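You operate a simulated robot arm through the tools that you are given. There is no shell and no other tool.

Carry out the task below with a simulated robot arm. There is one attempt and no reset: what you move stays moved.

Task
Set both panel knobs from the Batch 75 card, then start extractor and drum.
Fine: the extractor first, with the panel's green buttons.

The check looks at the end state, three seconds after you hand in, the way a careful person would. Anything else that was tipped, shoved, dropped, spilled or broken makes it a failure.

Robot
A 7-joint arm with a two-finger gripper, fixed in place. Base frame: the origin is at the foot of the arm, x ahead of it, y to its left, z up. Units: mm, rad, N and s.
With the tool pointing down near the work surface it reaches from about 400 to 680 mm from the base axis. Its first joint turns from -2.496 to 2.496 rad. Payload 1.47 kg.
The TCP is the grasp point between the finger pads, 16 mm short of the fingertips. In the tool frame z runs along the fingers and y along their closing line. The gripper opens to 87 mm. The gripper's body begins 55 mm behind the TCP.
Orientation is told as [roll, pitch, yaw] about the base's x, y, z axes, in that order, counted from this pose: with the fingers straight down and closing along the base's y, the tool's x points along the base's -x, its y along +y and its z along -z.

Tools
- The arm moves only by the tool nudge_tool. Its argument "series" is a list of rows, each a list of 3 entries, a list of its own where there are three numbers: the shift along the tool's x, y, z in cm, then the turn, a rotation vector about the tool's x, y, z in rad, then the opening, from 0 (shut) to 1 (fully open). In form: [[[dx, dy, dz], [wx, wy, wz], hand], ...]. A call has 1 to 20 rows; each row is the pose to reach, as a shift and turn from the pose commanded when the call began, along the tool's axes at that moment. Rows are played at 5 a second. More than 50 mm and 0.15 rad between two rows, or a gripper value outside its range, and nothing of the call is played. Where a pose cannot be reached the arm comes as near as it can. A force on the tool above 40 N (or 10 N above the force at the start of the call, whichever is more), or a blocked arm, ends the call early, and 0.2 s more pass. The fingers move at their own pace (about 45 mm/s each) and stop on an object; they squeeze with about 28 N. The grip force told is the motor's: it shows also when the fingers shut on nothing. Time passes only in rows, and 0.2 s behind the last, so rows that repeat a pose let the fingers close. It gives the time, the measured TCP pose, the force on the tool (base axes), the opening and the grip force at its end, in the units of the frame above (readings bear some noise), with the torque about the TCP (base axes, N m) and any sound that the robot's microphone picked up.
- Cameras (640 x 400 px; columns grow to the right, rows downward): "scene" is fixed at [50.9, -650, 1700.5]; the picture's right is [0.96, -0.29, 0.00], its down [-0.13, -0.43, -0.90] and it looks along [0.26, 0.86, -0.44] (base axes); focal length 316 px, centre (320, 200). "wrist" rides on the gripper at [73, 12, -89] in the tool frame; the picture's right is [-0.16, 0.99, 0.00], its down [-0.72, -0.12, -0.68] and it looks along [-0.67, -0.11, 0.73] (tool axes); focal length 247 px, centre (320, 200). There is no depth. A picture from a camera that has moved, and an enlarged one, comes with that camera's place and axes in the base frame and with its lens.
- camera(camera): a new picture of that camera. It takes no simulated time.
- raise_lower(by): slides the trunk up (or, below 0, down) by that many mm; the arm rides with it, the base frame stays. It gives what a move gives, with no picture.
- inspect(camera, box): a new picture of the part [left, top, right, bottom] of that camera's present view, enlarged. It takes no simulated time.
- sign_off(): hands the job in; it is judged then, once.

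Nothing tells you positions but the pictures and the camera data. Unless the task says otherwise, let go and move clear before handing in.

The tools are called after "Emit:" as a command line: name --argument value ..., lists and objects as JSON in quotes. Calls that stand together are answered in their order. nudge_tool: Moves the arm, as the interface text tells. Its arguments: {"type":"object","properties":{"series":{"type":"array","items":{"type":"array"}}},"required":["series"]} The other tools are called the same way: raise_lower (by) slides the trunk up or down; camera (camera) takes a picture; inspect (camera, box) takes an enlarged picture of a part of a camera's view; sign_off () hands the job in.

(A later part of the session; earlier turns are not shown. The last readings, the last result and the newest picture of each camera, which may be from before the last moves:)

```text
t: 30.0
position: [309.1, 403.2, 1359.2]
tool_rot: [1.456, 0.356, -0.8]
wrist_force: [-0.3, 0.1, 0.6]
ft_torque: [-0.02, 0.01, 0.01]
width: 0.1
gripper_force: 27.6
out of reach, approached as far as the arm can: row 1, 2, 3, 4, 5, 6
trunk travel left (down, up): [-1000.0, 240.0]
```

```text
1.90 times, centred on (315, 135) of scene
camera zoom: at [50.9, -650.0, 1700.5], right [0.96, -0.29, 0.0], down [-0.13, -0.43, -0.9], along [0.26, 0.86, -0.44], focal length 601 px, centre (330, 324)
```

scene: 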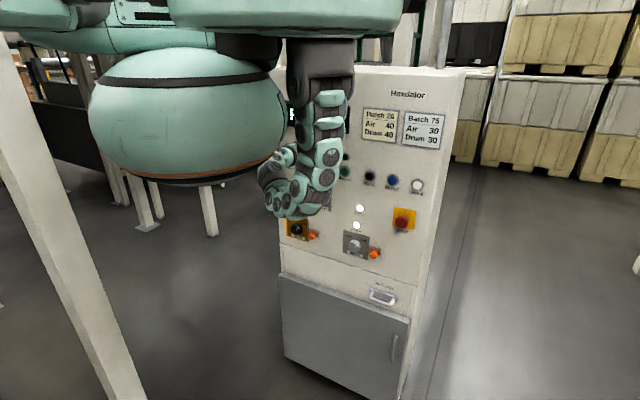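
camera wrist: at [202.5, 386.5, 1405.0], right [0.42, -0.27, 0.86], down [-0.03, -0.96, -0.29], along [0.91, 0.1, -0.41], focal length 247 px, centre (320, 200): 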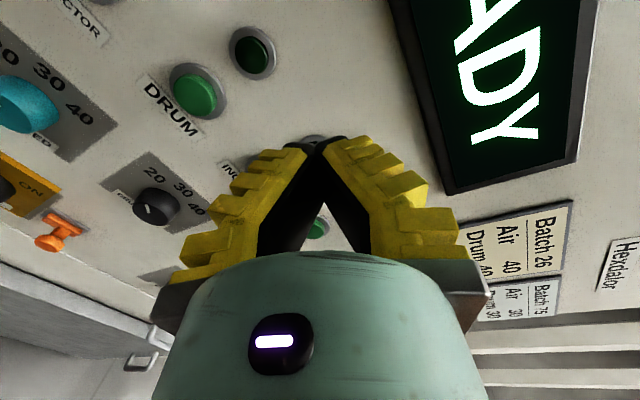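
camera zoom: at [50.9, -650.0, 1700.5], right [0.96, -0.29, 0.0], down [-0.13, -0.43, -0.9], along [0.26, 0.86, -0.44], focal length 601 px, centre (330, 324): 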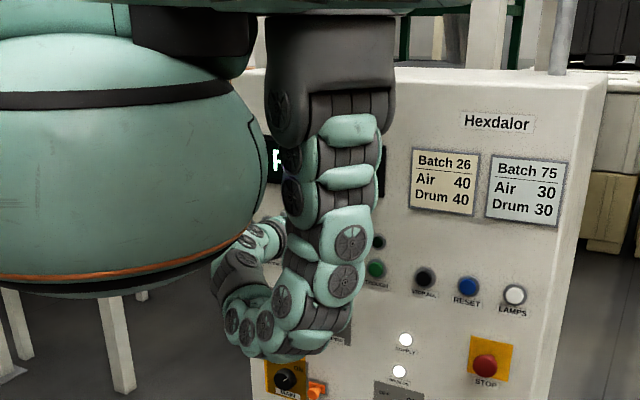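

The arm is a hanging, snake-like chain; by combining its posture with trunk height I can get the tool horizontal at the panel. From both cameras I take the EXTRACTOR button at panel offset r≈-207, z≈1267, DRUM at r≈-121, z≈1267, the AIR knob at r≈-184, z≈1128 and the DRUM SPEED knob at r≈-52, z≈1123, with the face about 604 mm out. Next I'll square the tool to the panel and shift 60 mm left.

Emit:
nudge_tool --series '[[[0, 0, 0], [-0.055, 0.007, 0], 0], [[0, 0, 0], [-0.109, 0.014, 0], 0], [[1.87, -0.7, 0.05], [-0.109, 0.014, 0], 0], [[3.75, -1.39, 0.1], [-0.109, 0.014, 0], 0], [[5.62, -2.09, 0.15], [-0.109, 0.014, 0], 0]]'

Emit:
camera --camera "wrist"

Emit:
inspect --camera "scene" --box '[230, 30, 400, 240]'

```text
t: 31.2
position: [302.5, 416.7, 1393.3]
tool_rot: [1.566, 0.355, -0.782]
wrist_force: [-0.5, -0.4, 0.3]
ft_torque: [-0.01, -0.04, 0.02]
width: 0.0
gripper_force: 27.9
out of reach, approached as far as the arm can: row 1, 2, 3, 4, 5
trunk travel left (down, up): [-1000.0, 240.0]
```

```text
taken
camera wrist: at [191.9, 398.9, 1429.5], right [0.35, -0.34, 0.87], down [-0.03, -0.93, -0.36], along [0.94, 0.1, -0.34], focal length 247 px, centre (320, 200)
```

wrist: 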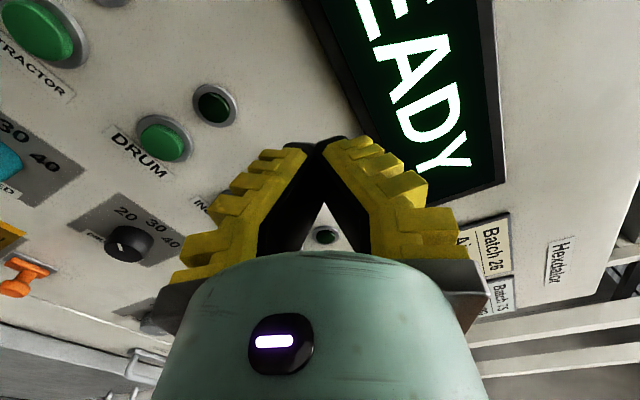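

```text
1.90 times, centred on (315, 135) of scene
camera zoom: at [50.9, -650.0, 1700.5], right [0.96, -0.29, 0.0], down [-0.13, -0.43, -0.9], along [0.26, 0.86, -0.44], focal length 601 px, centre (330, 324)
```

zoom: 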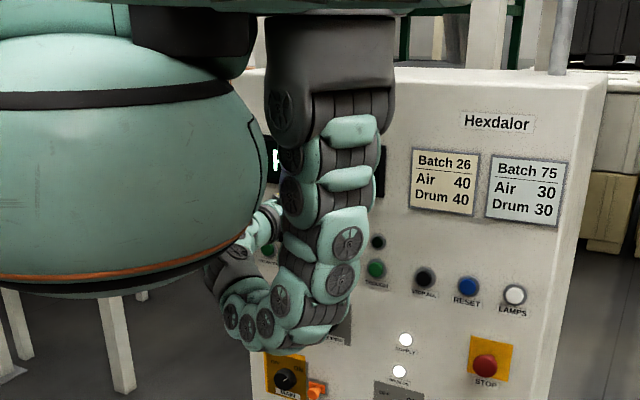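

The tool now points squarely at the panel, but the arm slid up and only a little left. I'll probe from here which of left, right, up, down, forward, back and roll are free.

Emit:
nudge_tool --series '[[[2.81, -1.04, 0], [0, 0, 0], 0], [[0, 0, 0], [0, 0, 0], 0], [[-2.81, 1.04, 0], [0, 0, 0], 0], [[0, 0, 0], [0, 0, 0], 0], [[1.04, 2.81, 0], [0, 0, 0], 0], [[0, 0, 0], [0, 0, 0], 0], [[-1.04, -2.81, 0], [0, 0, 0], 0], [[0, 0, 0], [0, 0, 0], 0], [[0, 0, 3], [0, 0, 0], 0], [[0, 0, 0], [0, 0, 0], 0], [[0, 0, -3], [0, 0, 0], 0], [[0, 0, 0], [0, 0, 0], 0], [[0, 0, 0], [0, 0, 0.14], 0], [[0, 0, 0], [0, 0, 0], 0], [[0, 0, 0], [0, 0, -0.14], 0], [[0, 0, 0], [0, 0, 0], 0], [[3.85, 1.77, 0], [0, 0, 0], 0], [[0, 0, 0], [0, 0, 0], 0], [[2.81, -1.04, 3], [0, 0, 0], 0], [[0, 0, 0], [0, 0, 0], 0]]'

```text
t: 35.4
position: [307.2, 421.5, 1392.3]
tool_rot: [1.567, 0.356, -0.784]
wrist_force: [-0.5, 1.0, 0.1]
ft_torque: [0.0, 0.04, 0.01]
width: 0.0
gripper_force: 27.8
out of reach, approached as far as the arm can: row 1, 7, 13, 19
trunk travel left (down, up): [-1000.0, 240.0]
```

Only left, down and roll +z are limited, so the last joint is at its end again; the other roll direction is free. I'll roll the tool about 1.9 rad the other way, bringing the camera below the hand, to gain room.

Emit:
nudge_tool --series '[[[0, 0, 0], [0, 0, -0.14], 0], [[0, 0, 0], [0, 0, -0.28], 0], [[0, 0, 0], [0, 0, -0.42], 0], [[0, 0, 0], [0, 0, -0.56], 0], [[0, 0, 0], [0, 0, -0.7], 0], [[0, 0, 0], [0, 0, -0.84], 0], [[0, 0, 0], [0, 0, -0.98], 0], [[0, 0, 0], [0, 0, -1.12], 0], [[0, 0, 0], [0, 0, -1.26], 0], [[0, 0, 0], [0, 0, -1.4], 0], [[0, 0, 0], [0, 0, -1.54], 0], [[0, 0, 0], [0, 0, -1.68], 0], [[0, 0, 0], [0, 0, -1.82], 0], [[0, 0, 0], [0, 0, -1.925], 0]]'

Emit:
camera --camera "wrist"

```text
t: 38.4
position: [305.0, 421.5, 1391.0]
tool_rot: [-0.017, -1.567, 0.806]
wrist_force: [-0.2, 0.1, 0.0]
ft_torque: [-0.03, -0.04, -0.02]
width: 0.2
gripper_force: 28.6
trunk travel left (down, up): [-1000.0, 240.0]
```

```text
taken
camera wrist: at [230.5, 367.0, 1319.3], right [-0.7, 0.7, 0.16], down [-0.39, -0.56, 0.73], along [0.59, 0.45, 0.67], focal length 247 px, centre (320, 200)
```

wrist: 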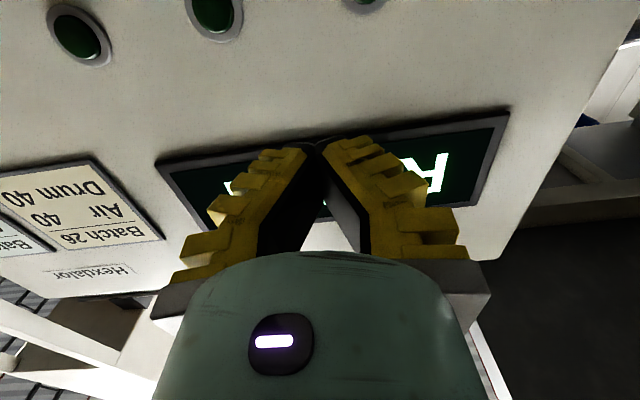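

Now the tool axes are simple: x is down, y is left along the panel and z is into the panel. I'll slide left 125 mm towards the extractor column and watch for reach limits.

Emit:
nudge_tool --series '[[[0, 2.5, 0], [0, 0, 0], 0], [[0, 5.0, 0], [0, 0, 0], 0], [[0, 7.5, 0], [0, 0, 0], 0], [[0, 10.0, 0], [0, 0, 0], 0], [[0, 12.5, 0], [0, 0, 0], 0]]'

Emit:
camera --camera "wrist"

Emit:
camera --camera "scene"

```text
t: 39.6
position: [214.9, 513.3, 1393.1]
tool_rot: [0.51, -1.566, 0.279]
wrist_force: [0.6, 0.0, -0.6]
ft_torque: [-0.01, -0.02, 0.01]
width: 0.0
gripper_force: 28.0
trunk travel left (down, up): [-1000.0, 240.0]
```

```text
taken
camera wrist: at [141.9, 456.8, 1320.5], right [-0.7, 0.7, 0.16], down [-0.39, -0.56, 0.73], along [0.6, 0.45, 0.67], focal length 247 px, centre (320, 200)
```

wrist: 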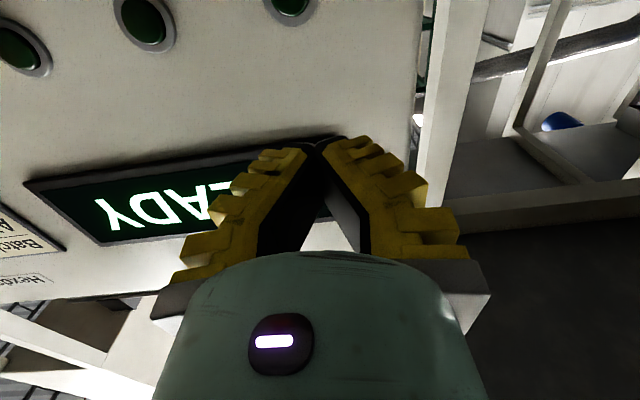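

```text
taken
```

scene: 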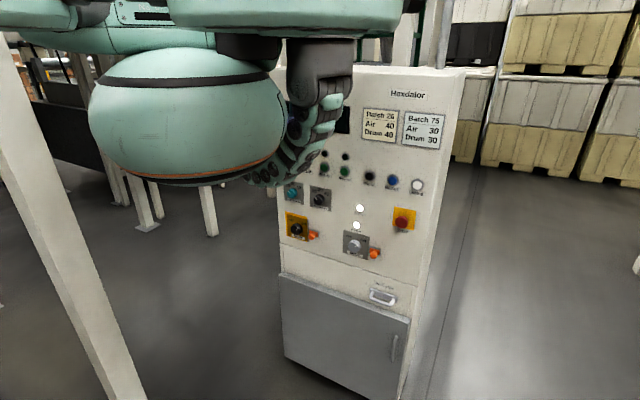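

With that roll the arm moves freely; TCP is now (215, 513, 1393), in line with the extractor column and about 90 mm off the button faces. I'll lower the trunk 150 mm and check the view.

Emit:
raise_lower --by -150

Emit:
camera --camera "wrist"

Emit:
camera --camera "scene"

```text
t: 41.4
position: [216.3, 512.6, 1241.9]
tool_rot: [0.547, -1.567, 0.243]
wrist_force: [0.6, 0.2, -0.8]
ft_torque: [-0.01, 0.0, 0.01]
width: 0.0
gripper_force: 28.3
trunk travel left (down, up): [-850.0, 390.0]
```

```text
taken
camera wrist: at [142.7, 456.7, 1170.6], right [-0.7, 0.7, 0.16], down [-0.39, -0.56, 0.73], along [0.6, 0.45, 0.67], focal length 247 px, centre (320, 200)
```

wrist: 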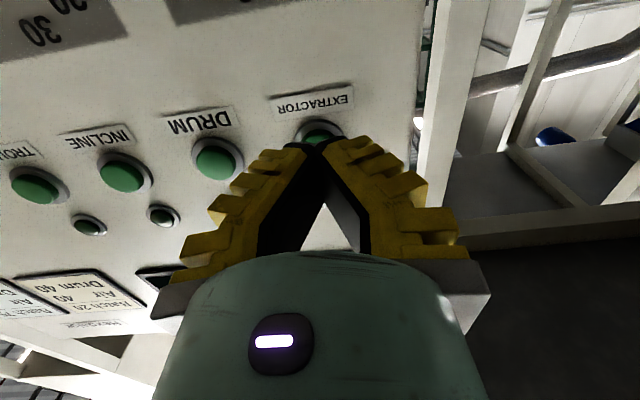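

```text
taken
```

scene: 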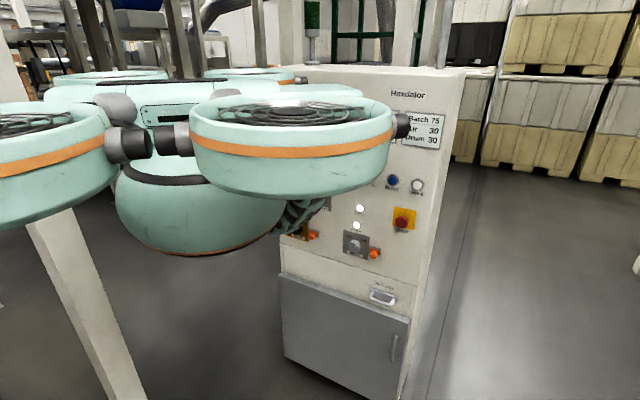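

It is a four-rotor body with the arm hanging under it, and the hand is clear of the panel. From these views the button row is at z≈1270 (EXTRACTOR r≈-205, DRUM r≈-119) with the caps about 599 mm out. Next I'll lower to the knob row and open the fingers.

Emit:
raise_lower --by -112

Emit:
nudge_tool --series '[[[0, 0, 0], [0, 0, 0], 0.8], [[0, 0, 0], [0, 0, 0], 0.8], [[0, 0, 0], [0, 0, 0], 0.8], [[0, 0, 0], [0, 0, 0], 0.8]]'

Emit:
camera --camera "wrist"

Emit:
camera --camera "scene"

```text
t: 42.8
position: [216.6, 512.4, 1131.5]
tool_rot: [0.557, -1.566, 0.235]
wrist_force: [-0.6, 0.9, -0.3]
ft_torque: [-0.02, -0.04, -0.01]
width: 0.0
gripper_force: 27.8
trunk travel left (down, up): [-738.0, 502.0]
```

```text
t: 43.8
position: [216.7, 511.6, 1130.3]
tool_rot: [0.487, -1.566, 0.303]
wrist_force: [-0.1, 0.6, -0.1]
ft_torque: [0.0, 0.02, 0.0]
width: 73.2
gripper_force: 3.0
trunk travel left (down, up): [-738.0, 502.0]
```

```text
taken
camera wrist: at [142.6, 456.7, 1058.4], right [-0.7, 0.7, 0.16], down [-0.39, -0.56, 0.73], along [0.6, 0.45, 0.67], focal length 247 px, centre (320, 200)
```

wrist: 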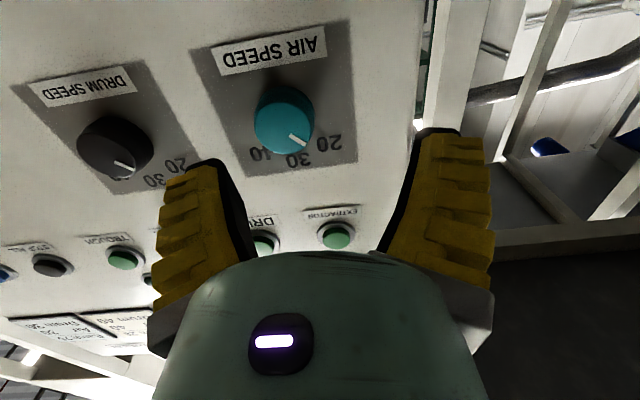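

```text
taken
```

scene: 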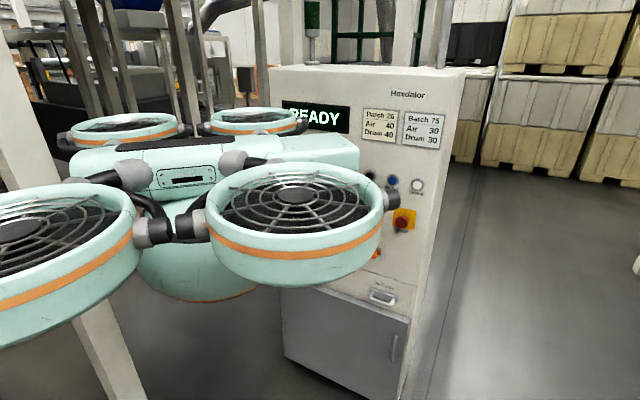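

Both speed knobs are now in clear view (the picture is upside-down), each with its pointer at 20. I'll zoom in to get accurate centres and pointer angles.

Emit:
inspect --camera "wrist" --box '[200, 40, 360, 190]'

Emit:
inspect --camera "wrist" --box '[20, 60, 220, 220]'

```text
2.67 times, centred on (280, 115) of wrist
camera zoom: at [142.6, 456.7, 1058.4], right [-0.7, 0.7, 0.16], down [-0.39, -0.56, 0.73], along [0.6, 0.45, 0.67], focal length 659 px, centre (427, 427)
```

zoom: 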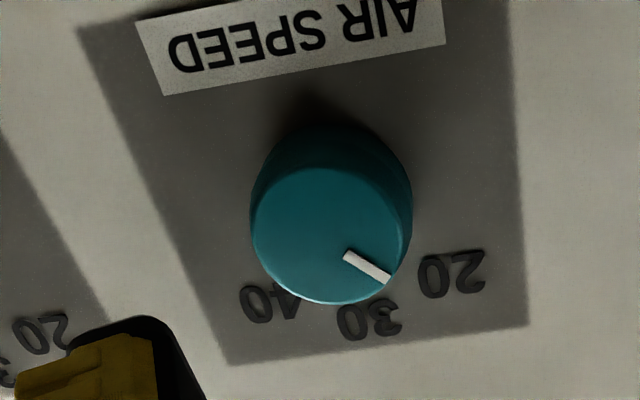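

```text
2.50 times, centred on (120, 140) of wrist
camera zoom: at [142.6, 456.7, 1058.4], right [-0.7, 0.7, 0.16], down [-0.39, -0.56, 0.73], along [0.6, 0.45, 0.67], focal length 617 px, centre (820, 350)
```

zoom: 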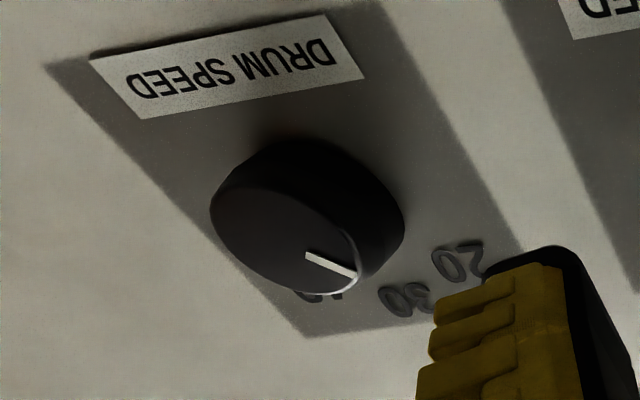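

The AIR knob's face is at about r=-185, z≈1135, p≈586, with its pointer about 50° left of vertical; 30 is straight up. I'll align the tool with the knob axis, move 35 mm closer with the fingers open, and re-check.

Emit:
nudge_tool --series '[[[-0.2, -1.2, 0], [0, 0, 0], 0.9], [[-0.45, -2.4, 0], [0, 0, 0], 0.9], [[-0.45, -2.4, 1.8], [0, 0, 0], 0.9], [[-0.45, -2.4, 3.5], [0, 0, 0], 0.9], [[-0.45, -2.4, 3.5], [0, 0, 0], 0.9]]'

Emit:
camera --camera "wrist"

Emit:
inspect --camera "wrist" --box '[220, 80, 420, 205]'

```text
t: 45.0
position: [256.4, 519.0, 1133.6]
tool_rot: [0.319, -1.566, 0.473]
wrist_force: [1.1, 0.1, -0.2]
ft_torque: [-0.01, 0.0, -0.04]
width: 80.4
gripper_force: 1.2
trunk travel left (down, up): [-738.0, 502.0]
```

```text
taken
camera wrist: at [184.3, 463.7, 1061.2], right [-0.7, 0.7, 0.16], down [-0.39, -0.56, 0.73], along [0.6, 0.45, 0.67], focal length 247 px, centre (320, 200)
```

wrist: 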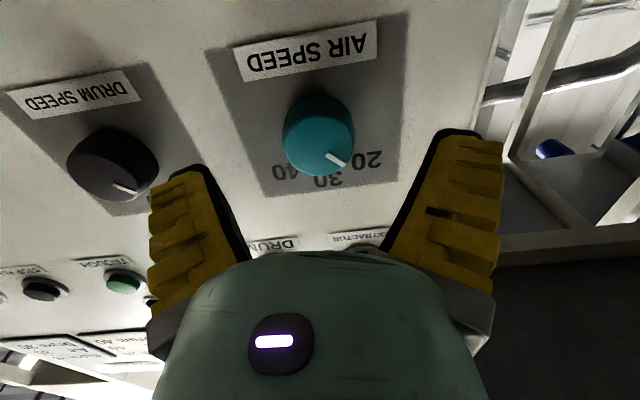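

```text
3.20 times, centred on (320, 142) of wrist
camera zoom: at [184.3, 463.7, 1061.2], right [-0.7, 0.7, 0.16], down [-0.39, -0.56, 0.73], along [0.6, 0.45, 0.67], focal length 790 px, centre (320, 384)
```

zoom: 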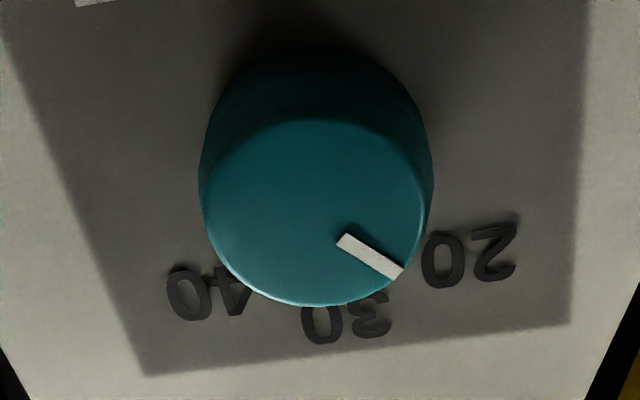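

The knob is centred on the tool axis within about 1 mm; its pointer is at -46°, exactly on 20. I'll advance 36 mm so the fingers straddle the knob, then look before closing.

Emit:
nudge_tool --series '[[[-0.05, -0.05, 1.2], [0, 0, 0], 0.9], [[-0.05, -0.05, 2.4], [0, 0, 0], 0.9], [[-0.05, -0.05, 3.1], [0, 0, 0], 0.9], [[-0.05, -0.05, 3.6], [0, 0, 0], 0.9]]'

Emit:
camera --camera "wrist"

```text
t: 46.0
position: [282.9, 544.2, 1135.4]
tool_rot: [0.41, -1.566, 0.381]
wrist_force: [0.1, -0.3, -0.1]
ft_torque: [-0.01, -0.01, 0.01]
width: 80.2
gripper_force: 1.6
trunk travel left (down, up): [-738.0, 502.0]
```

```text
taken
camera wrist: at [210.0, 489.1, 1062.9], right [-0.7, 0.7, 0.16], down [-0.39, -0.56, 0.73], along [0.6, 0.45, 0.67], focal length 247 px, centre (320, 200)
```

wrist: 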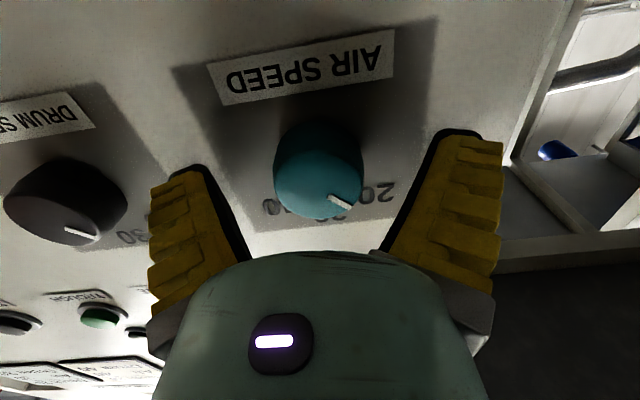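

The fingers straddle the AIR knob, centred, with no contact force. I'll close on it now.

Emit:
nudge_tool --series '[[[0, 0, 0], [0, 0, 0], 0.6], [[0, 0, 0], [0, 0, 0], 0.45], [[0, 0, 0], [0, 0, 0], 0.3], [[0, 0, 0], [0, 0, 0], 0.3], [[0, 0, 0], [0, 0, 0], 0.3], [[0, 0, 0], [0, 0, 0], 0.3]]'

Emit:
inspect --camera "wrist" --box '[220, 100, 420, 225]'

```text
t: 47.4
position: [282.7, 541.8, 1134.4]
tool_rot: [0.072, -1.565, 0.719]
wrist_force: [-3.2, -18.7, 5.1]
ft_torque: [0.01, -0.19, -0.64]
width: 38.6
gripper_force: 11.8
trunk travel left (down, up): [-738.0, 502.0]
```

```text
3.20 times, centred on (320, 162) of wrist
camera zoom: at [210.2, 487.2, 1062.2], right [-0.7, 0.7, 0.16], down [-0.39, -0.56, 0.73], along [0.6, 0.45, 0.67], focal length 790 px, centre (320, 320)
```

zoom: 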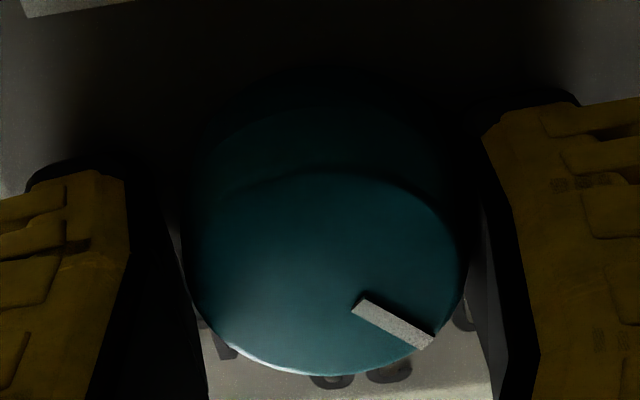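

The grip is on (width 38.6 mm), but a sideways force of about 11 N shows the tool is slightly left of the knob's axis. I'll shift 1.3 mm right and squeeze fully, then read the force.

Emit:
nudge_tool --series '[[[0, -0.07, 0], [0, 0, 0], 0.2], [[0, -0.13, 0], [0, 0, 0], 0.1], [[0, -0.13, 0], [0, 0, 0], 0.1], [[0, -0.13, 0], [0, 0, 0], 0.1]]'

```text
t: 48.4
position: [281.5, 543.0, 1132.3]
tool_rot: [0.344, -1.56, 0.447]
wrist_force: [-9.6, -5.5, -1.9]
ft_torque: [-0.04, 0.08, 0.03]
width: 32.2
gripper_force: 30.0
trunk travel left (down, up): [-738.0, 502.0]
```

Emit:
camera --camera "wrist"

Emit:
inspect --camera "wrist" --box '[220, 100, 420, 225]'

```text
taken
camera wrist: at [208.2, 487.4, 1061.4], right [-0.7, 0.69, 0.16], down [-0.39, -0.56, 0.73], along [0.6, 0.45, 0.66], focal length 247 px, centre (320, 200)
```

wrist: 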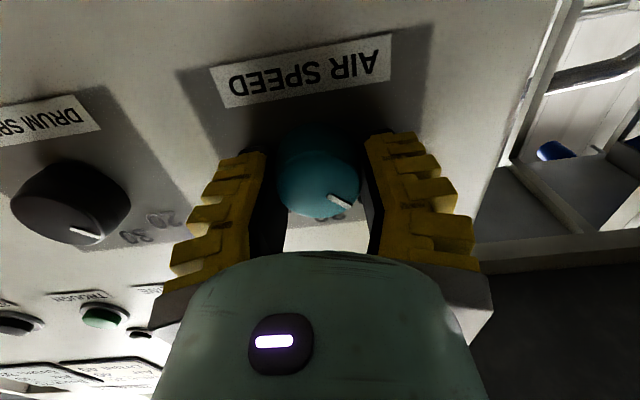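

```text
3.20 times, centred on (320, 162) of wrist
camera zoom: at [208.2, 487.4, 1061.4], right [-0.7, 0.69, 0.16], down [-0.39, -0.56, 0.73], along [0.6, 0.45, 0.66], focal length 790 px, centre (320, 320)
```

zoom: 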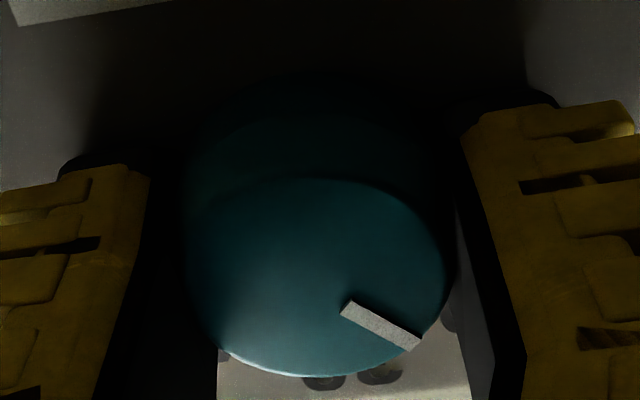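

The knob is held with about 30 N, and the small outward push fits a tapered knob. I'll turn it clockwise by 0.785 rad (45°) from 20 to 30.

Emit:
nudge_tool --series '[[[0, 0, 0], [0, 0, 0.1], 0.05], [[0, 0, 0], [0, 0, 0.2], 0.05], [[0, 0, 0], [0, 0, 0.3], 0.05], [[0, 0, 0], [0, 0, 0.4], 0.05], [[0, 0, 0], [0, 0, 0.5], 0.05], [[0, 0, 0], [0, 0, 0.6], 0.05], [[0, 0, 0], [0, 0, 0.7], 0.05], [[0, 0, 0], [0, 0, 0.785], 0.05], [[0, 0, 0], [0, 0, 0.785], 0.05]]'

Emit:
camera --camera "wrist"

Emit:
inspect --camera "wrist" --box '[220, 100, 420, 225]'

```text
t: 50.4
position: [282.8, 541.7, 1132.4]
tool_rot: [1.559, -0.781, -0.774]
wrist_force: [-12.2, -20.5, -0.1]
ft_torque: [0.08, -0.01, -0.16]
width: 33.1
gripper_force: 30.3
trunk travel left (down, up): [-738.0, 502.0]
```

```text
taken
camera wrist: at [176.0, 520.5, 1090.2], right [-0.41, 0.42, 0.81], down [-0.05, -0.9, 0.43], along [0.91, 0.13, 0.39], focal length 247 px, centre (320, 200)
```

wrist: 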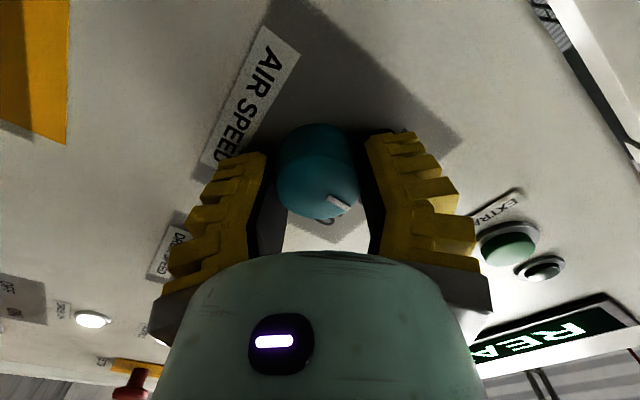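

```text
3.20 times, centred on (320, 162) of wrist
camera zoom: at [176.0, 520.5, 1090.2], right [-0.41, 0.42, 0.81], down [-0.05, -0.9, 0.43], along [0.91, 0.13, 0.39], focal length 790 px, centre (320, 320)
```

zoom: 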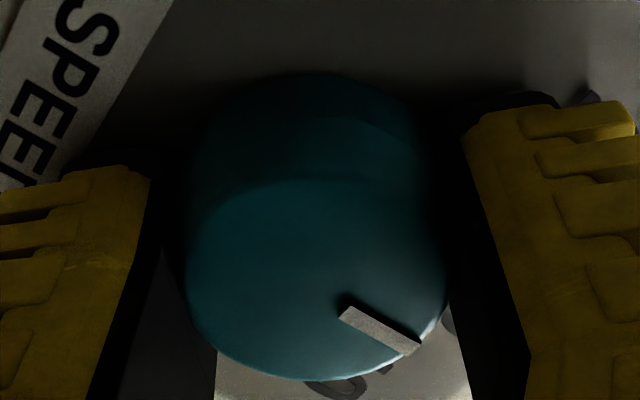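

The pointer turned with the hand by 45°, with little torque. I'll open the fingers and back out, then check the knob's pointer.

Emit:
nudge_tool --series '[[[0, 0, 0], [0, 0, 0], 0.5], [[0, 0, 0], [0, 0, 0], 0.8], [[0, 0, 0], [0, 0, 0], 0.9], [[0, 0, 0], [0, 0, 0], 0.9], [[0, 0, -1.5], [0, 0, 0], 0.9], [[0, 0, -3.0], [0, 0, 0], 0.9], [[0, 0, -4.0], [0, 0, 0], 0.9]]'

Emit:
camera --camera "wrist"

Emit:
inspect --camera "wrist" --box '[220, 60, 420, 205]'

```text
t: 52.0
position: [256.0, 516.0, 1135.9]
tool_rot: [1.564, -0.784, -0.778]
wrist_force: [-0.6, -0.2, -0.3]
ft_torque: [0.03, 0.01, -0.01]
width: 80.3
gripper_force: 0.6
trunk travel left (down, up): [-738.0, 502.0]
```

```text
taken
camera wrist: at [149.2, 495.5, 1092.7], right [-0.41, 0.41, 0.81], down [-0.05, -0.9, 0.43], along [0.91, 0.13, 0.39], focal length 247 px, centre (320, 200)
```

wrist: 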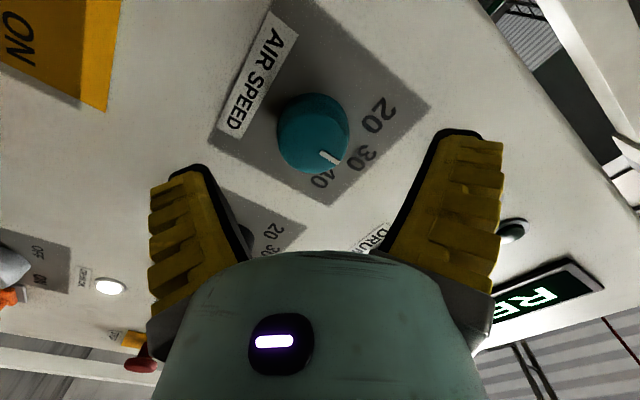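

```text
2.76 times, centred on (320, 132) of wrist
camera zoom: at [149.2, 495.5, 1092.7], right [-0.41, 0.41, 0.81], down [-0.05, -0.9, 0.43], along [0.91, 0.13, 0.39], focal length 681 px, centre (320, 386)
```

zoom: 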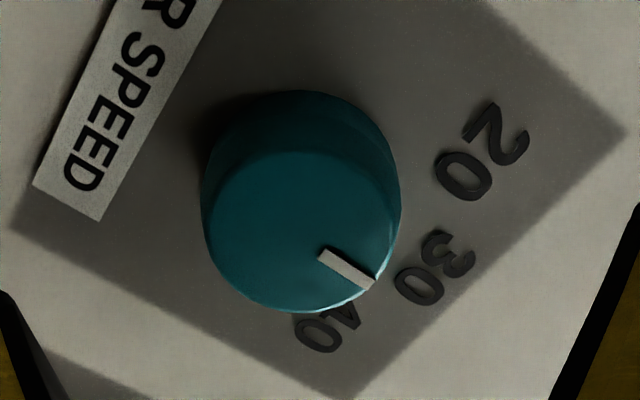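

The AIR pointer now stands at 0° (about -0.7° by my measurement), on 30. Next I'll roll the hand back square, then move right towards the DRUM SPEED knob.

Emit:
nudge_tool --series '[[[0, 0, -0.5], [0, 0, -0.13], 0.9], [[0, 0, -1.0], [0, 0, -0.26], 0.9], [[0, 0, -1.0], [0, 0, -0.39], 0.9], [[0, 0, -1.0], [0, 0, -0.52], 0.9], [[0, 0, -1.0], [0, 0, -0.65], 0.9], [[0, 0, -1.0], [0, 0, -0.785], 0.9]]'

Emit:
nudge_tool --series '[[[0, -2.5, 0], [0, 0, 0], 0.9], [[0, -5.0, 0], [0, 0, 0], 0.9], [[0, -7.5, 0], [0, 0, 0], 0.9], [[0, -10.0, 0], [0, 0, 0], 0.9], [[0, -12.5, 0], [0, 0, 0], 0.9]]'

Emit:
camera --camera "wrist"

Emit:
inspect --camera "wrist" --box '[200, 60, 400, 205]'

```text
t: 53.4
position: [247.7, 510.2, 1135.0]
tool_rot: [-0.085, -1.566, 0.874]
wrist_force: [-0.1, -0.4, -0.3]
ft_torque: [0.02, -0.01, -0.03]
width: 80.1
gripper_force: 1.3
trunk travel left (down, up): [-738.0, 502.0]
```

```text
t: 54.6
position: [338.5, 420.2, 1133.4]
tool_rot: [0.692, -1.565, 0.096]
wrist_force: [0.1, -0.8, -0.2]
ft_torque: [-0.02, -0.02, -0.02]
width: 80.1
gripper_force: 1.0
trunk travel left (down, up): [-738.0, 502.0]
```

```text
taken
camera wrist: at [264.9, 365.3, 1062.0], right [-0.7, 0.7, 0.16], down [-0.39, -0.56, 0.73], along [0.6, 0.44, 0.67], focal length 247 px, centre (320, 200)
```

wrist: 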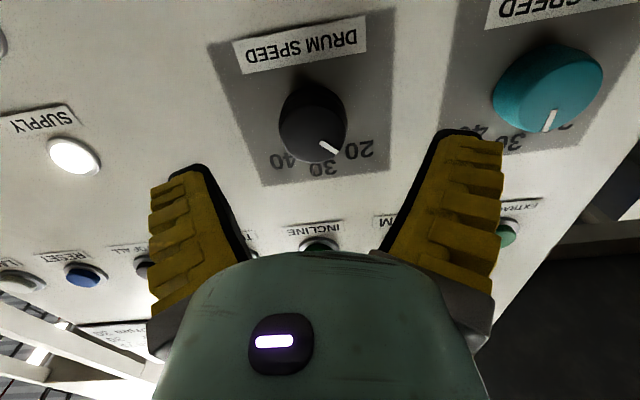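

```text
2.76 times, centred on (300, 132) of wrist
camera zoom: at [264.9, 365.3, 1062.0], right [-0.7, 0.7, 0.16], down [-0.39, -0.56, 0.73], along [0.6, 0.44, 0.67], focal length 681 px, centre (375, 386)
```

zoom: 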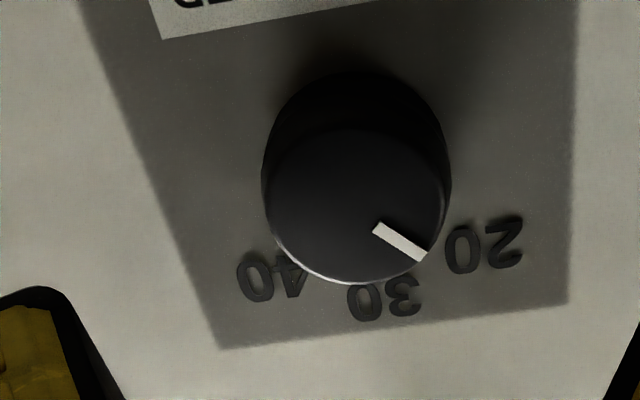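

The AIR pointer is seen standing straight at 30. The DRUM SPEED knob (pointer at 20) lies about 5 mm to the right of the tool axis, so I'll correct that and advance so the fingers straddle it.

Emit:
nudge_tool --series '[[[0.08, -0.47, 0], [0, 0, 0], 0.9], [[0.08, -0.47, 1.5], [0, 0, 0], 0.9], [[0.08, -0.47, 3.0], [0, 0, 0], 0.9], [[0.08, -0.47, 4.2], [0, 0, 0], 0.9], [[0.08, -0.47, 4.8], [0, 0, 0], 0.9]]'

Emit:
camera --camera "wrist"

Emit:
inspect --camera "wrist" --box '[220, 100, 420, 225]'

```text
t: 55.8
position: [374.0, 452.8, 1134.6]
tool_rot: [0.483, -1.564, 0.305]
wrist_force: [-0.7, 0.2, -0.8]
ft_torque: [0.02, 0.01, -0.01]
width: 80.4
gripper_force: 1.4
trunk travel left (down, up): [-738.0, 502.0]
```

```text
taken
camera wrist: at [301.2, 396.3, 1061.9], right [-0.7, 0.7, 0.16], down [-0.39, -0.56, 0.73], along [0.6, 0.45, 0.67], focal length 247 px, centre (320, 200)
```

wrist: 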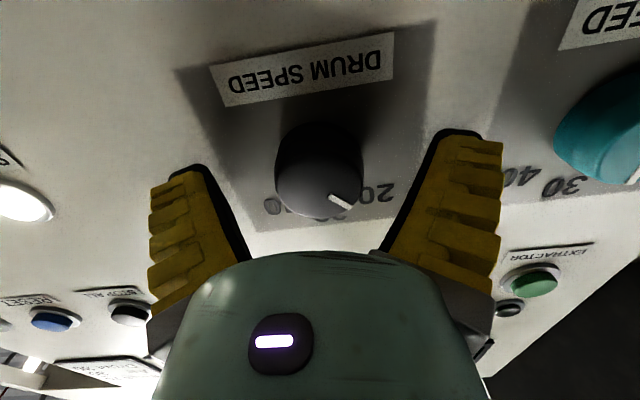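

```text
3.20 times, centred on (320, 162) of wrist
camera zoom: at [301.2, 396.3, 1061.9], right [-0.7, 0.7, 0.16], down [-0.39, -0.56, 0.73], along [0.6, 0.45, 0.67], focal length 790 px, centre (320, 320)
```

zoom: 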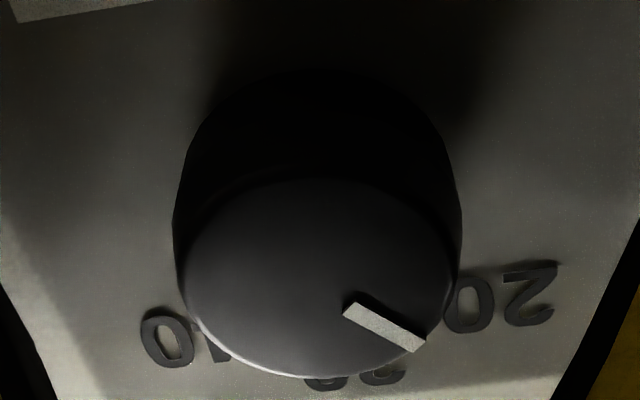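

The DRUM SPEED knob sits between the fingers in the same place as the AIR knob did before its small correction. I'll shift 1.1 mm right and close on it.

Emit:
nudge_tool --series '[[[0, -0.11, 0], [0, 0, 0], 0.7], [[0, -0.11, 0], [0, 0, 0], 0.5], [[0, -0.11, 0], [0, 0, 0], 0.4], [[0, -0.11, 0], [0, 0, 0], 0.3], [[0, -0.11, 0], [0, 0, 0], 0.2], [[0, -0.11, 0], [0, 0, 0], 0.1], [[0, -0.11, 0], [0, 0, 0], 0.1]]'

Emit:
inspect --camera "wrist" --box '[220, 100, 420, 225]'

```text
t: 57.4
position: [373.3, 451.6, 1134.4]
tool_rot: [0.656, -1.562, 0.135]
wrist_force: [-8.6, -0.1, 3.4]
ft_torque: [-0.36, 0.39, 0.03]
width: 34.0
gripper_force: 29.9
trunk travel left (down, up): [-738.0, 502.0]
```

```text
3.20 times, centred on (320, 162) of wrist
camera zoom: at [300.2, 395.5, 1061.7], right [-0.7, 0.69, 0.16], down [-0.39, -0.56, 0.73], along [0.6, 0.45, 0.67], focal length 790 px, centre (320, 320)
```

zoom: 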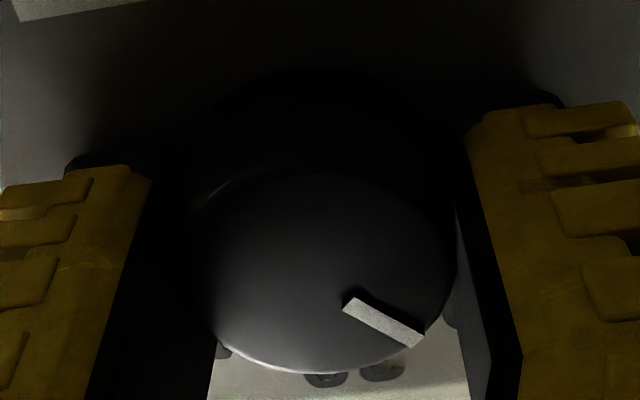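

The grip is good (30 N, small side loads). I'll turn it clockwise 45° from 20 to 30.

Emit:
nudge_tool --series '[[[0, 0, 0], [0, 0, 0.1], 0.05], [[0, 0, 0], [0, 0, 0.2], 0.05], [[0, 0, 0], [0, 0, 0.3], 0.05], [[0, 0, 0], [0, 0, 0.4], 0.05], [[0, 0, 0], [0, 0, 0.5], 0.05], [[0, 0, 0], [0, 0, 0.6], 0.05], [[0, 0, 0], [0, 0, 0.7], 0.05], [[0, 0, 0], [0, 0, 0.785], 0.05], [[0, 0, 0], [0, 0, 0.785], 0.05]]'

Emit:
inspect --camera "wrist" --box '[220, 100, 420, 225]'

```text
t: 59.4
position: [374.7, 448.9, 1132.8]
tool_rot: [1.557, -0.781, -0.775]
wrist_force: [-3.7, -6.3, -6.6]
ft_torque: [-0.2, 0.17, 0.28]
width: 32.3
gripper_force: 30.1
trunk travel left (down, up): [-738.0, 502.0]
```

```text
3.20 times, centred on (320, 162) of wrist
camera zoom: at [267.7, 427.6, 1090.5], right [-0.41, 0.42, 0.81], down [-0.05, -0.9, 0.43], along [0.91, 0.13, 0.39], focal length 790 px, centre (320, 320)
```

zoom: 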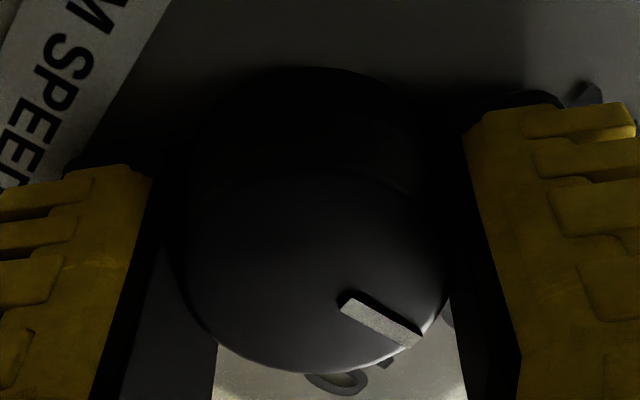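

The knob turned with the hand again. I'll open, back out and check the pointer.

Emit:
nudge_tool --series '[[[0, 0, 0], [0, 0, 0], 0.5], [[0, 0, 0], [0, 0, 0], 0.8], [[0, 0, 0], [0, 0, 0], 0.9], [[0, 0, 0], [0, 0, 0], 0.9], [[0, 0, -1.5], [0, 0, 0], 0.9], [[0, 0, -3.0], [0, 0, 0], 0.9], [[0, 0, -4.5], [0, 0, 0], 0.9], [[0, 0, -5.5], [0, 0, 0], 0.9]]'

Emit:
camera --camera "wrist"

Emit:
inspect --camera "wrist" --box '[220, 60, 420, 205]'

```text
t: 61.2
position: [336.0, 411.9, 1133.8]
tool_rot: [1.563, -0.784, -0.774]
wrist_force: [-0.9, 0.2, -0.2]
ft_torque: [0.02, 0.0, 0.0]
width: 80.3
gripper_force: 1.1
trunk travel left (down, up): [-738.0, 502.0]
```

```text
taken
camera wrist: at [228.6, 390.1, 1091.0], right [-0.41, 0.41, 0.81], down [-0.05, -0.9, 0.43], along [0.91, 0.13, 0.39], focal length 247 px, centre (320, 200)
```

wrist: 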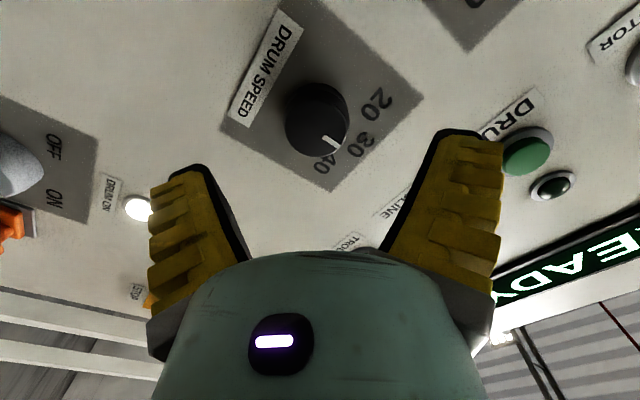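

```text
2.76 times, centred on (320, 132) of wrist
camera zoom: at [228.6, 390.1, 1091.0], right [-0.41, 0.41, 0.81], down [-0.05, -0.9, 0.43], along [0.91, 0.13, 0.39], focal length 681 px, centre (320, 386)
```

zoom: 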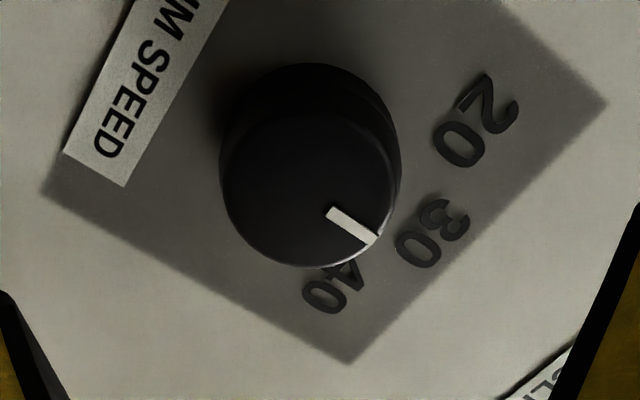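

The DRUM SPEED pointer is also at about 0°, on 30. Now I'll roll the hand back square, close the fingers and move left in front of the extractor column.

Emit:
nudge_tool --series '[[[0, 0, 0], [0, 0, -0.13], 0.6], [[0, 0, 0], [0, 0, -0.26], 0.3], [[0, 0, 0], [0, 0, -0.39], 0], [[0, 0, 0], [0, 0, -0.52], 0], [[0, 0, 0], [0, 0, -0.65], 0], [[0, 0, 0], [0, 0, -0.785], 0]]'

Emit:
camera --camera "wrist"

Emit:
nudge_tool --series '[[[0, 2.5, 0], [0, 0, 0], 0], [[0, 5.0, 0], [0, 0, 0], 0], [[0, 7.5, 0], [0, 0, 0], 0], [[0, 10.0, 0], [0, 0, 0], 0], [[0, 12.5, 0], [0, 0, 0], 0], [[0, 15.0, 0], [0, 0, 0], 0]]'

Emit:
camera --camera "wrist"

```text
t: 62.6
position: [336.4, 411.3, 1133.8]
tool_rot: [-0.137, -1.567, 0.926]
wrist_force: [-0.3, 0.7, 0.7]
ft_torque: [0.03, -0.01, -0.04]
width: 0.1
gripper_force: 23.8
trunk travel left (down, up): [-738.0, 502.0]
```

```text
taken
camera wrist: at [264.0, 355.6, 1061.5], right [-0.7, 0.7, 0.16], down [-0.39, -0.56, 0.73], along [0.59, 0.45, 0.67], focal length 247 px, centre (320, 200)
```

wrist: 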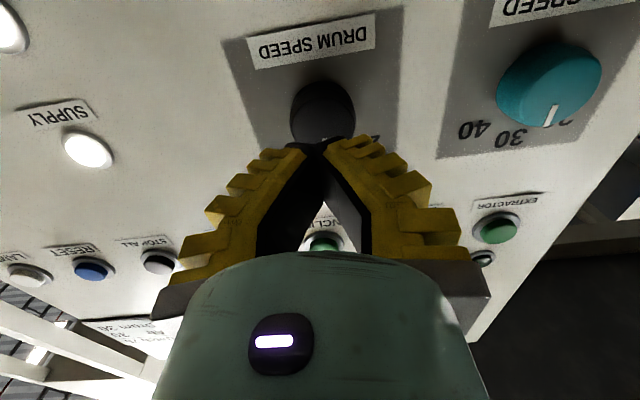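

```text
t: 64.0
position: [229.9, 518.0, 1136.9]
tool_rot: [0.861, -1.566, -0.068]
wrist_force: [0.6, -0.4, 0.5]
ft_torque: [0.0, 0.05, 0.03]
width: 0.1
gripper_force: 27.7
trunk travel left (down, up): [-738.0, 502.0]
```

```text
taken
camera wrist: at [156.9, 461.8, 1063.5], right [-0.7, 0.69, 0.16], down [-0.39, -0.57, 0.73], along [0.6, 0.45, 0.67], focal length 247 px, centre (320, 200)
```

wrist: 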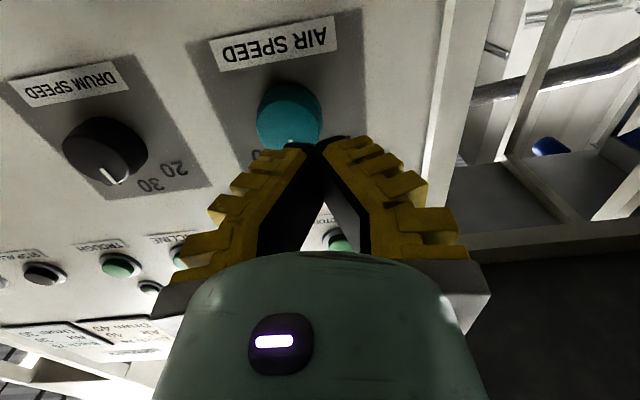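

The hand is in front of the extractor column (r≈-204). I'll raise the trunk 134 mm to the button row.

Emit:
raise_lower --by 134

Emit:
camera --camera "wrist"

Emit:
inspect --camera "wrist" --box '[200, 40, 400, 165]'

```text
t: 65.6
position: [232.0, 516.7, 1268.5]
tool_rot: [0.46, -1.566, 0.33]
wrist_force: [1.3, 0.3, 0.0]
ft_torque: [-0.04, 0.04, 0.02]
width: 0.1
gripper_force: 28.0
trunk travel left (down, up): [-872.0, 368.0]
```

```text
taken
camera wrist: at [158.2, 461.4, 1196.7], right [-0.7, 0.7, 0.16], down [-0.39, -0.56, 0.73], along [0.6, 0.45, 0.67], focal length 247 px, centre (320, 200)
```

wrist: 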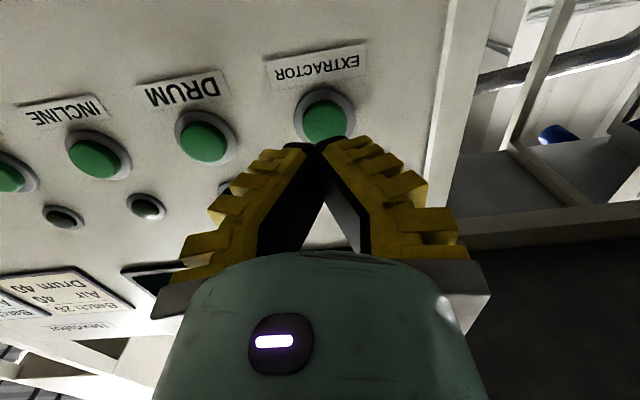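

```text
3.20 times, centred on (300, 102) of wrist
camera zoom: at [158.2, 461.4, 1196.7], right [-0.7, 0.7, 0.16], down [-0.39, -0.56, 0.73], along [0.6, 0.45, 0.67], focal length 790 px, centre (384, 512)
```

zoom: 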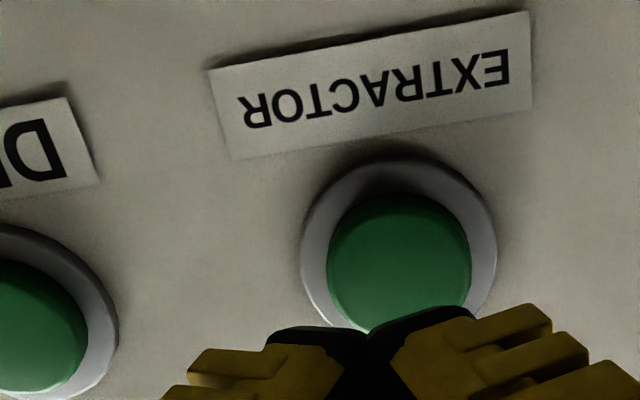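

The EXTRACTOR button is about 2.5 mm left and 1 mm above the tool axis, some 52 mm beyond the fingertips' reach. I'll line up and press it with the closed fingertips in small steps, then back off.

Emit:
nudge_tool --series '[[[-0.1, 0.25, 1.5], [0, 0, 0], 0], [[-0.1, 0.25, 3.0], [0, 0, 0], 0], [[-0.1, 0.25, 4.3], [0, 0, 0], 0], [[-0.1, 0.25, 4.8], [0, 0, 0], 0], [[-0.1, 0.25, 5.1], [0, 0, 0], 0], [[-0.1, 0.25, 5.3], [0, 0, 0], 0], [[-0.1, 0.25, 5.5], [0, 0, 0], 0], [[-0.1, 0.25, 5.7], [0, 0, 0], 0], [[-0.1, 0.25, 5.85], [0, 0, 0], 0]]'

Emit:
camera --camera "wrist"

```text
t: 67.6
position: [267.0, 559.2, 1268.8]
tool_rot: [0.449, -1.564, 0.345]
wrist_force: [-20.0, -23.9, 9.6]
ft_torque: [0.14, -0.15, -0.11]
width: 5.8
gripper_force: 28.8
trunk travel left (down, up): [-872.0, 368.0]
heard: click
```

```text
taken
camera wrist: at [194.6, 503.5, 1196.6], right [-0.7, 0.69, 0.16], down [-0.39, -0.56, 0.73], along [0.6, 0.45, 0.67], focal length 247 px, centre (320, 200)
```

wrist: 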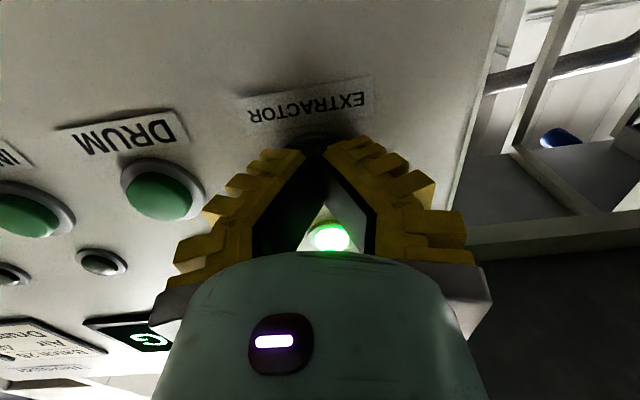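

A click was heard and the EXTRACTOR lamp is lit green; the screen text changed. I'll back off and read the screen before starting the drum.

Emit:
nudge_tool --series '[[[0, 0, -1.5], [0, 0, 0], 0], [[0, 0, -3.0], [0, 0, 0], 0], [[0, 0, -4.5], [0, 0, 0], 0], [[0, 0, -5.8], [0, 0, 0], 0]]'

Emit:
camera --camera "scene"

Emit:
camera --camera "wrist"

Emit:
inspect --camera "scene" --box '[260, 80, 380, 155]'

```text
t: 68.6
position: [231.8, 518.3, 1270.5]
tool_rot: [0.637, -1.565, 0.151]
wrist_force: [-1.3, -0.6, -0.5]
ft_torque: [0.03, 0.0, -0.02]
width: 0.0
gripper_force: 28.3
trunk travel left (down, up): [-872.0, 368.0]
```

```text
taken
```

scene: 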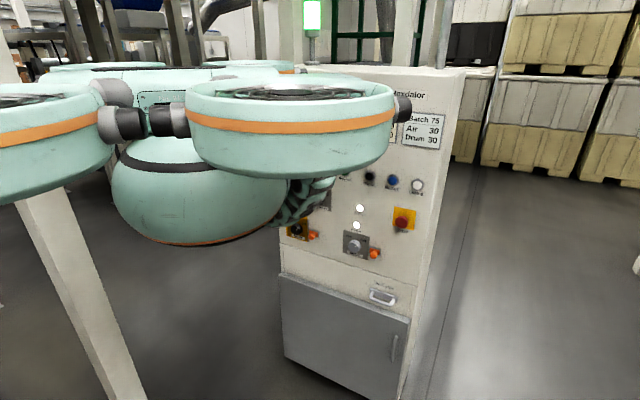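

```text
taken
camera wrist: at [157.6, 462.6, 1198.6], right [-0.7, 0.7, 0.16], down [-0.39, -0.56, 0.73], along [0.6, 0.44, 0.67], focal length 247 px, centre (320, 200)
```

wrist: 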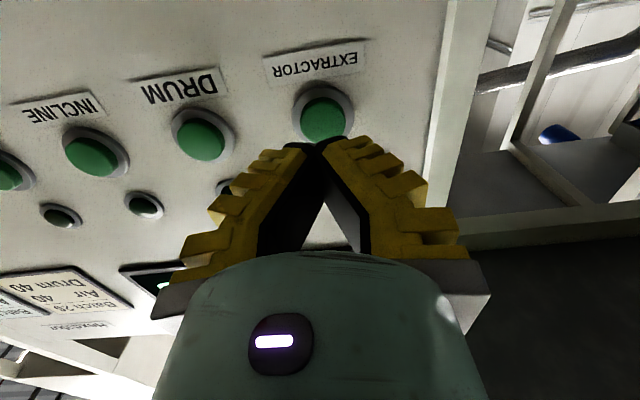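

```text
5.33 times, centred on (320, 118) of scene
camera zoom: at [50.9, -650.0, 1700.5], right [0.96, -0.29, 0.0], down [-0.13, -0.43, -0.9], along [0.26, 0.86, -0.44], focal length 1683 px, centre (320, 640)
```

zoom: 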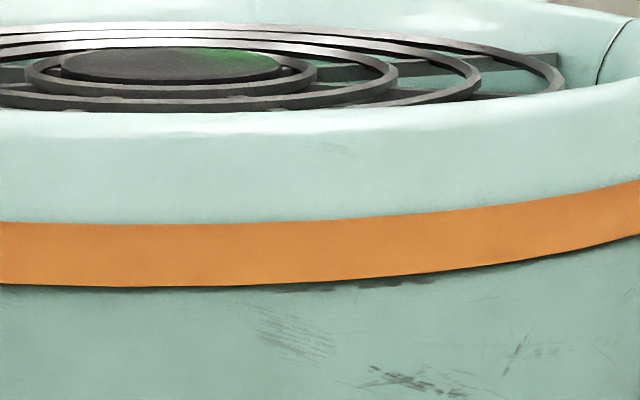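

A green stack light came on. The screen is hidden from the scene camera by the body, so I'll move right 86 mm to the DRUM button and check the extractor lamp and screen from there.

Emit:
nudge_tool --series '[[[0, -2.2, 0], [0, 0, 0], 0], [[0, -4.4, 0], [0, 0, 0], 0], [[0, -6.6, 0], [0, 0, 0], 0], [[0, -8.7, 0], [0, 0, 0], 0]]'

Emit:
camera --camera "wrist"

Emit:
inspect --camera "wrist" --box '[200, 40, 400, 165]'

```text
t: 69.6
position: [290.2, 457.0, 1268.7]
tool_rot: [0.445, -1.565, 0.343]
wrist_force: [0.6, -0.4, -0.5]
ft_torque: [0.02, 0.0, -0.04]
width: 0.3
gripper_force: 27.9
trunk travel left (down, up): [-872.0, 368.0]
```

```text
taken
camera wrist: at [217.3, 402.1, 1196.8], right [-0.7, 0.7, 0.16], down [-0.39, -0.56, 0.73], along [0.6, 0.45, 0.67], focal length 247 px, centre (320, 200)
```

wrist: 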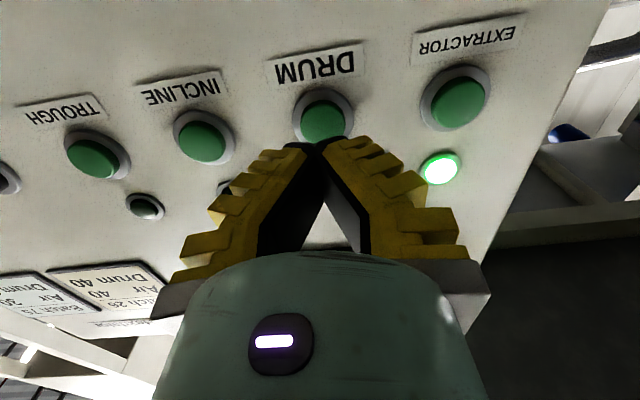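

```text
3.20 times, centred on (300, 102) of wrist
camera zoom: at [217.3, 402.1, 1196.8], right [-0.7, 0.7, 0.16], down [-0.39, -0.56, 0.73], along [0.6, 0.45, 0.67], focal length 790 px, centre (384, 512)
```

zoom: 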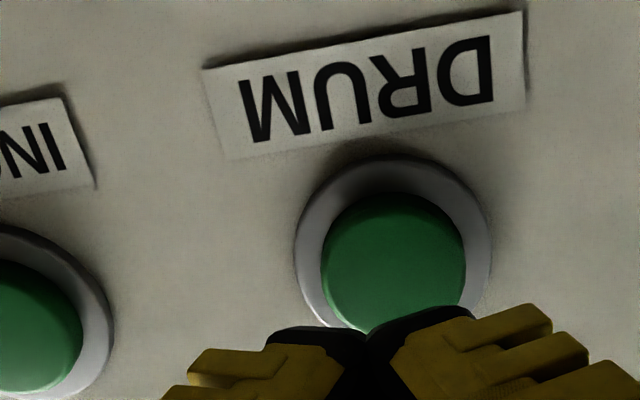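

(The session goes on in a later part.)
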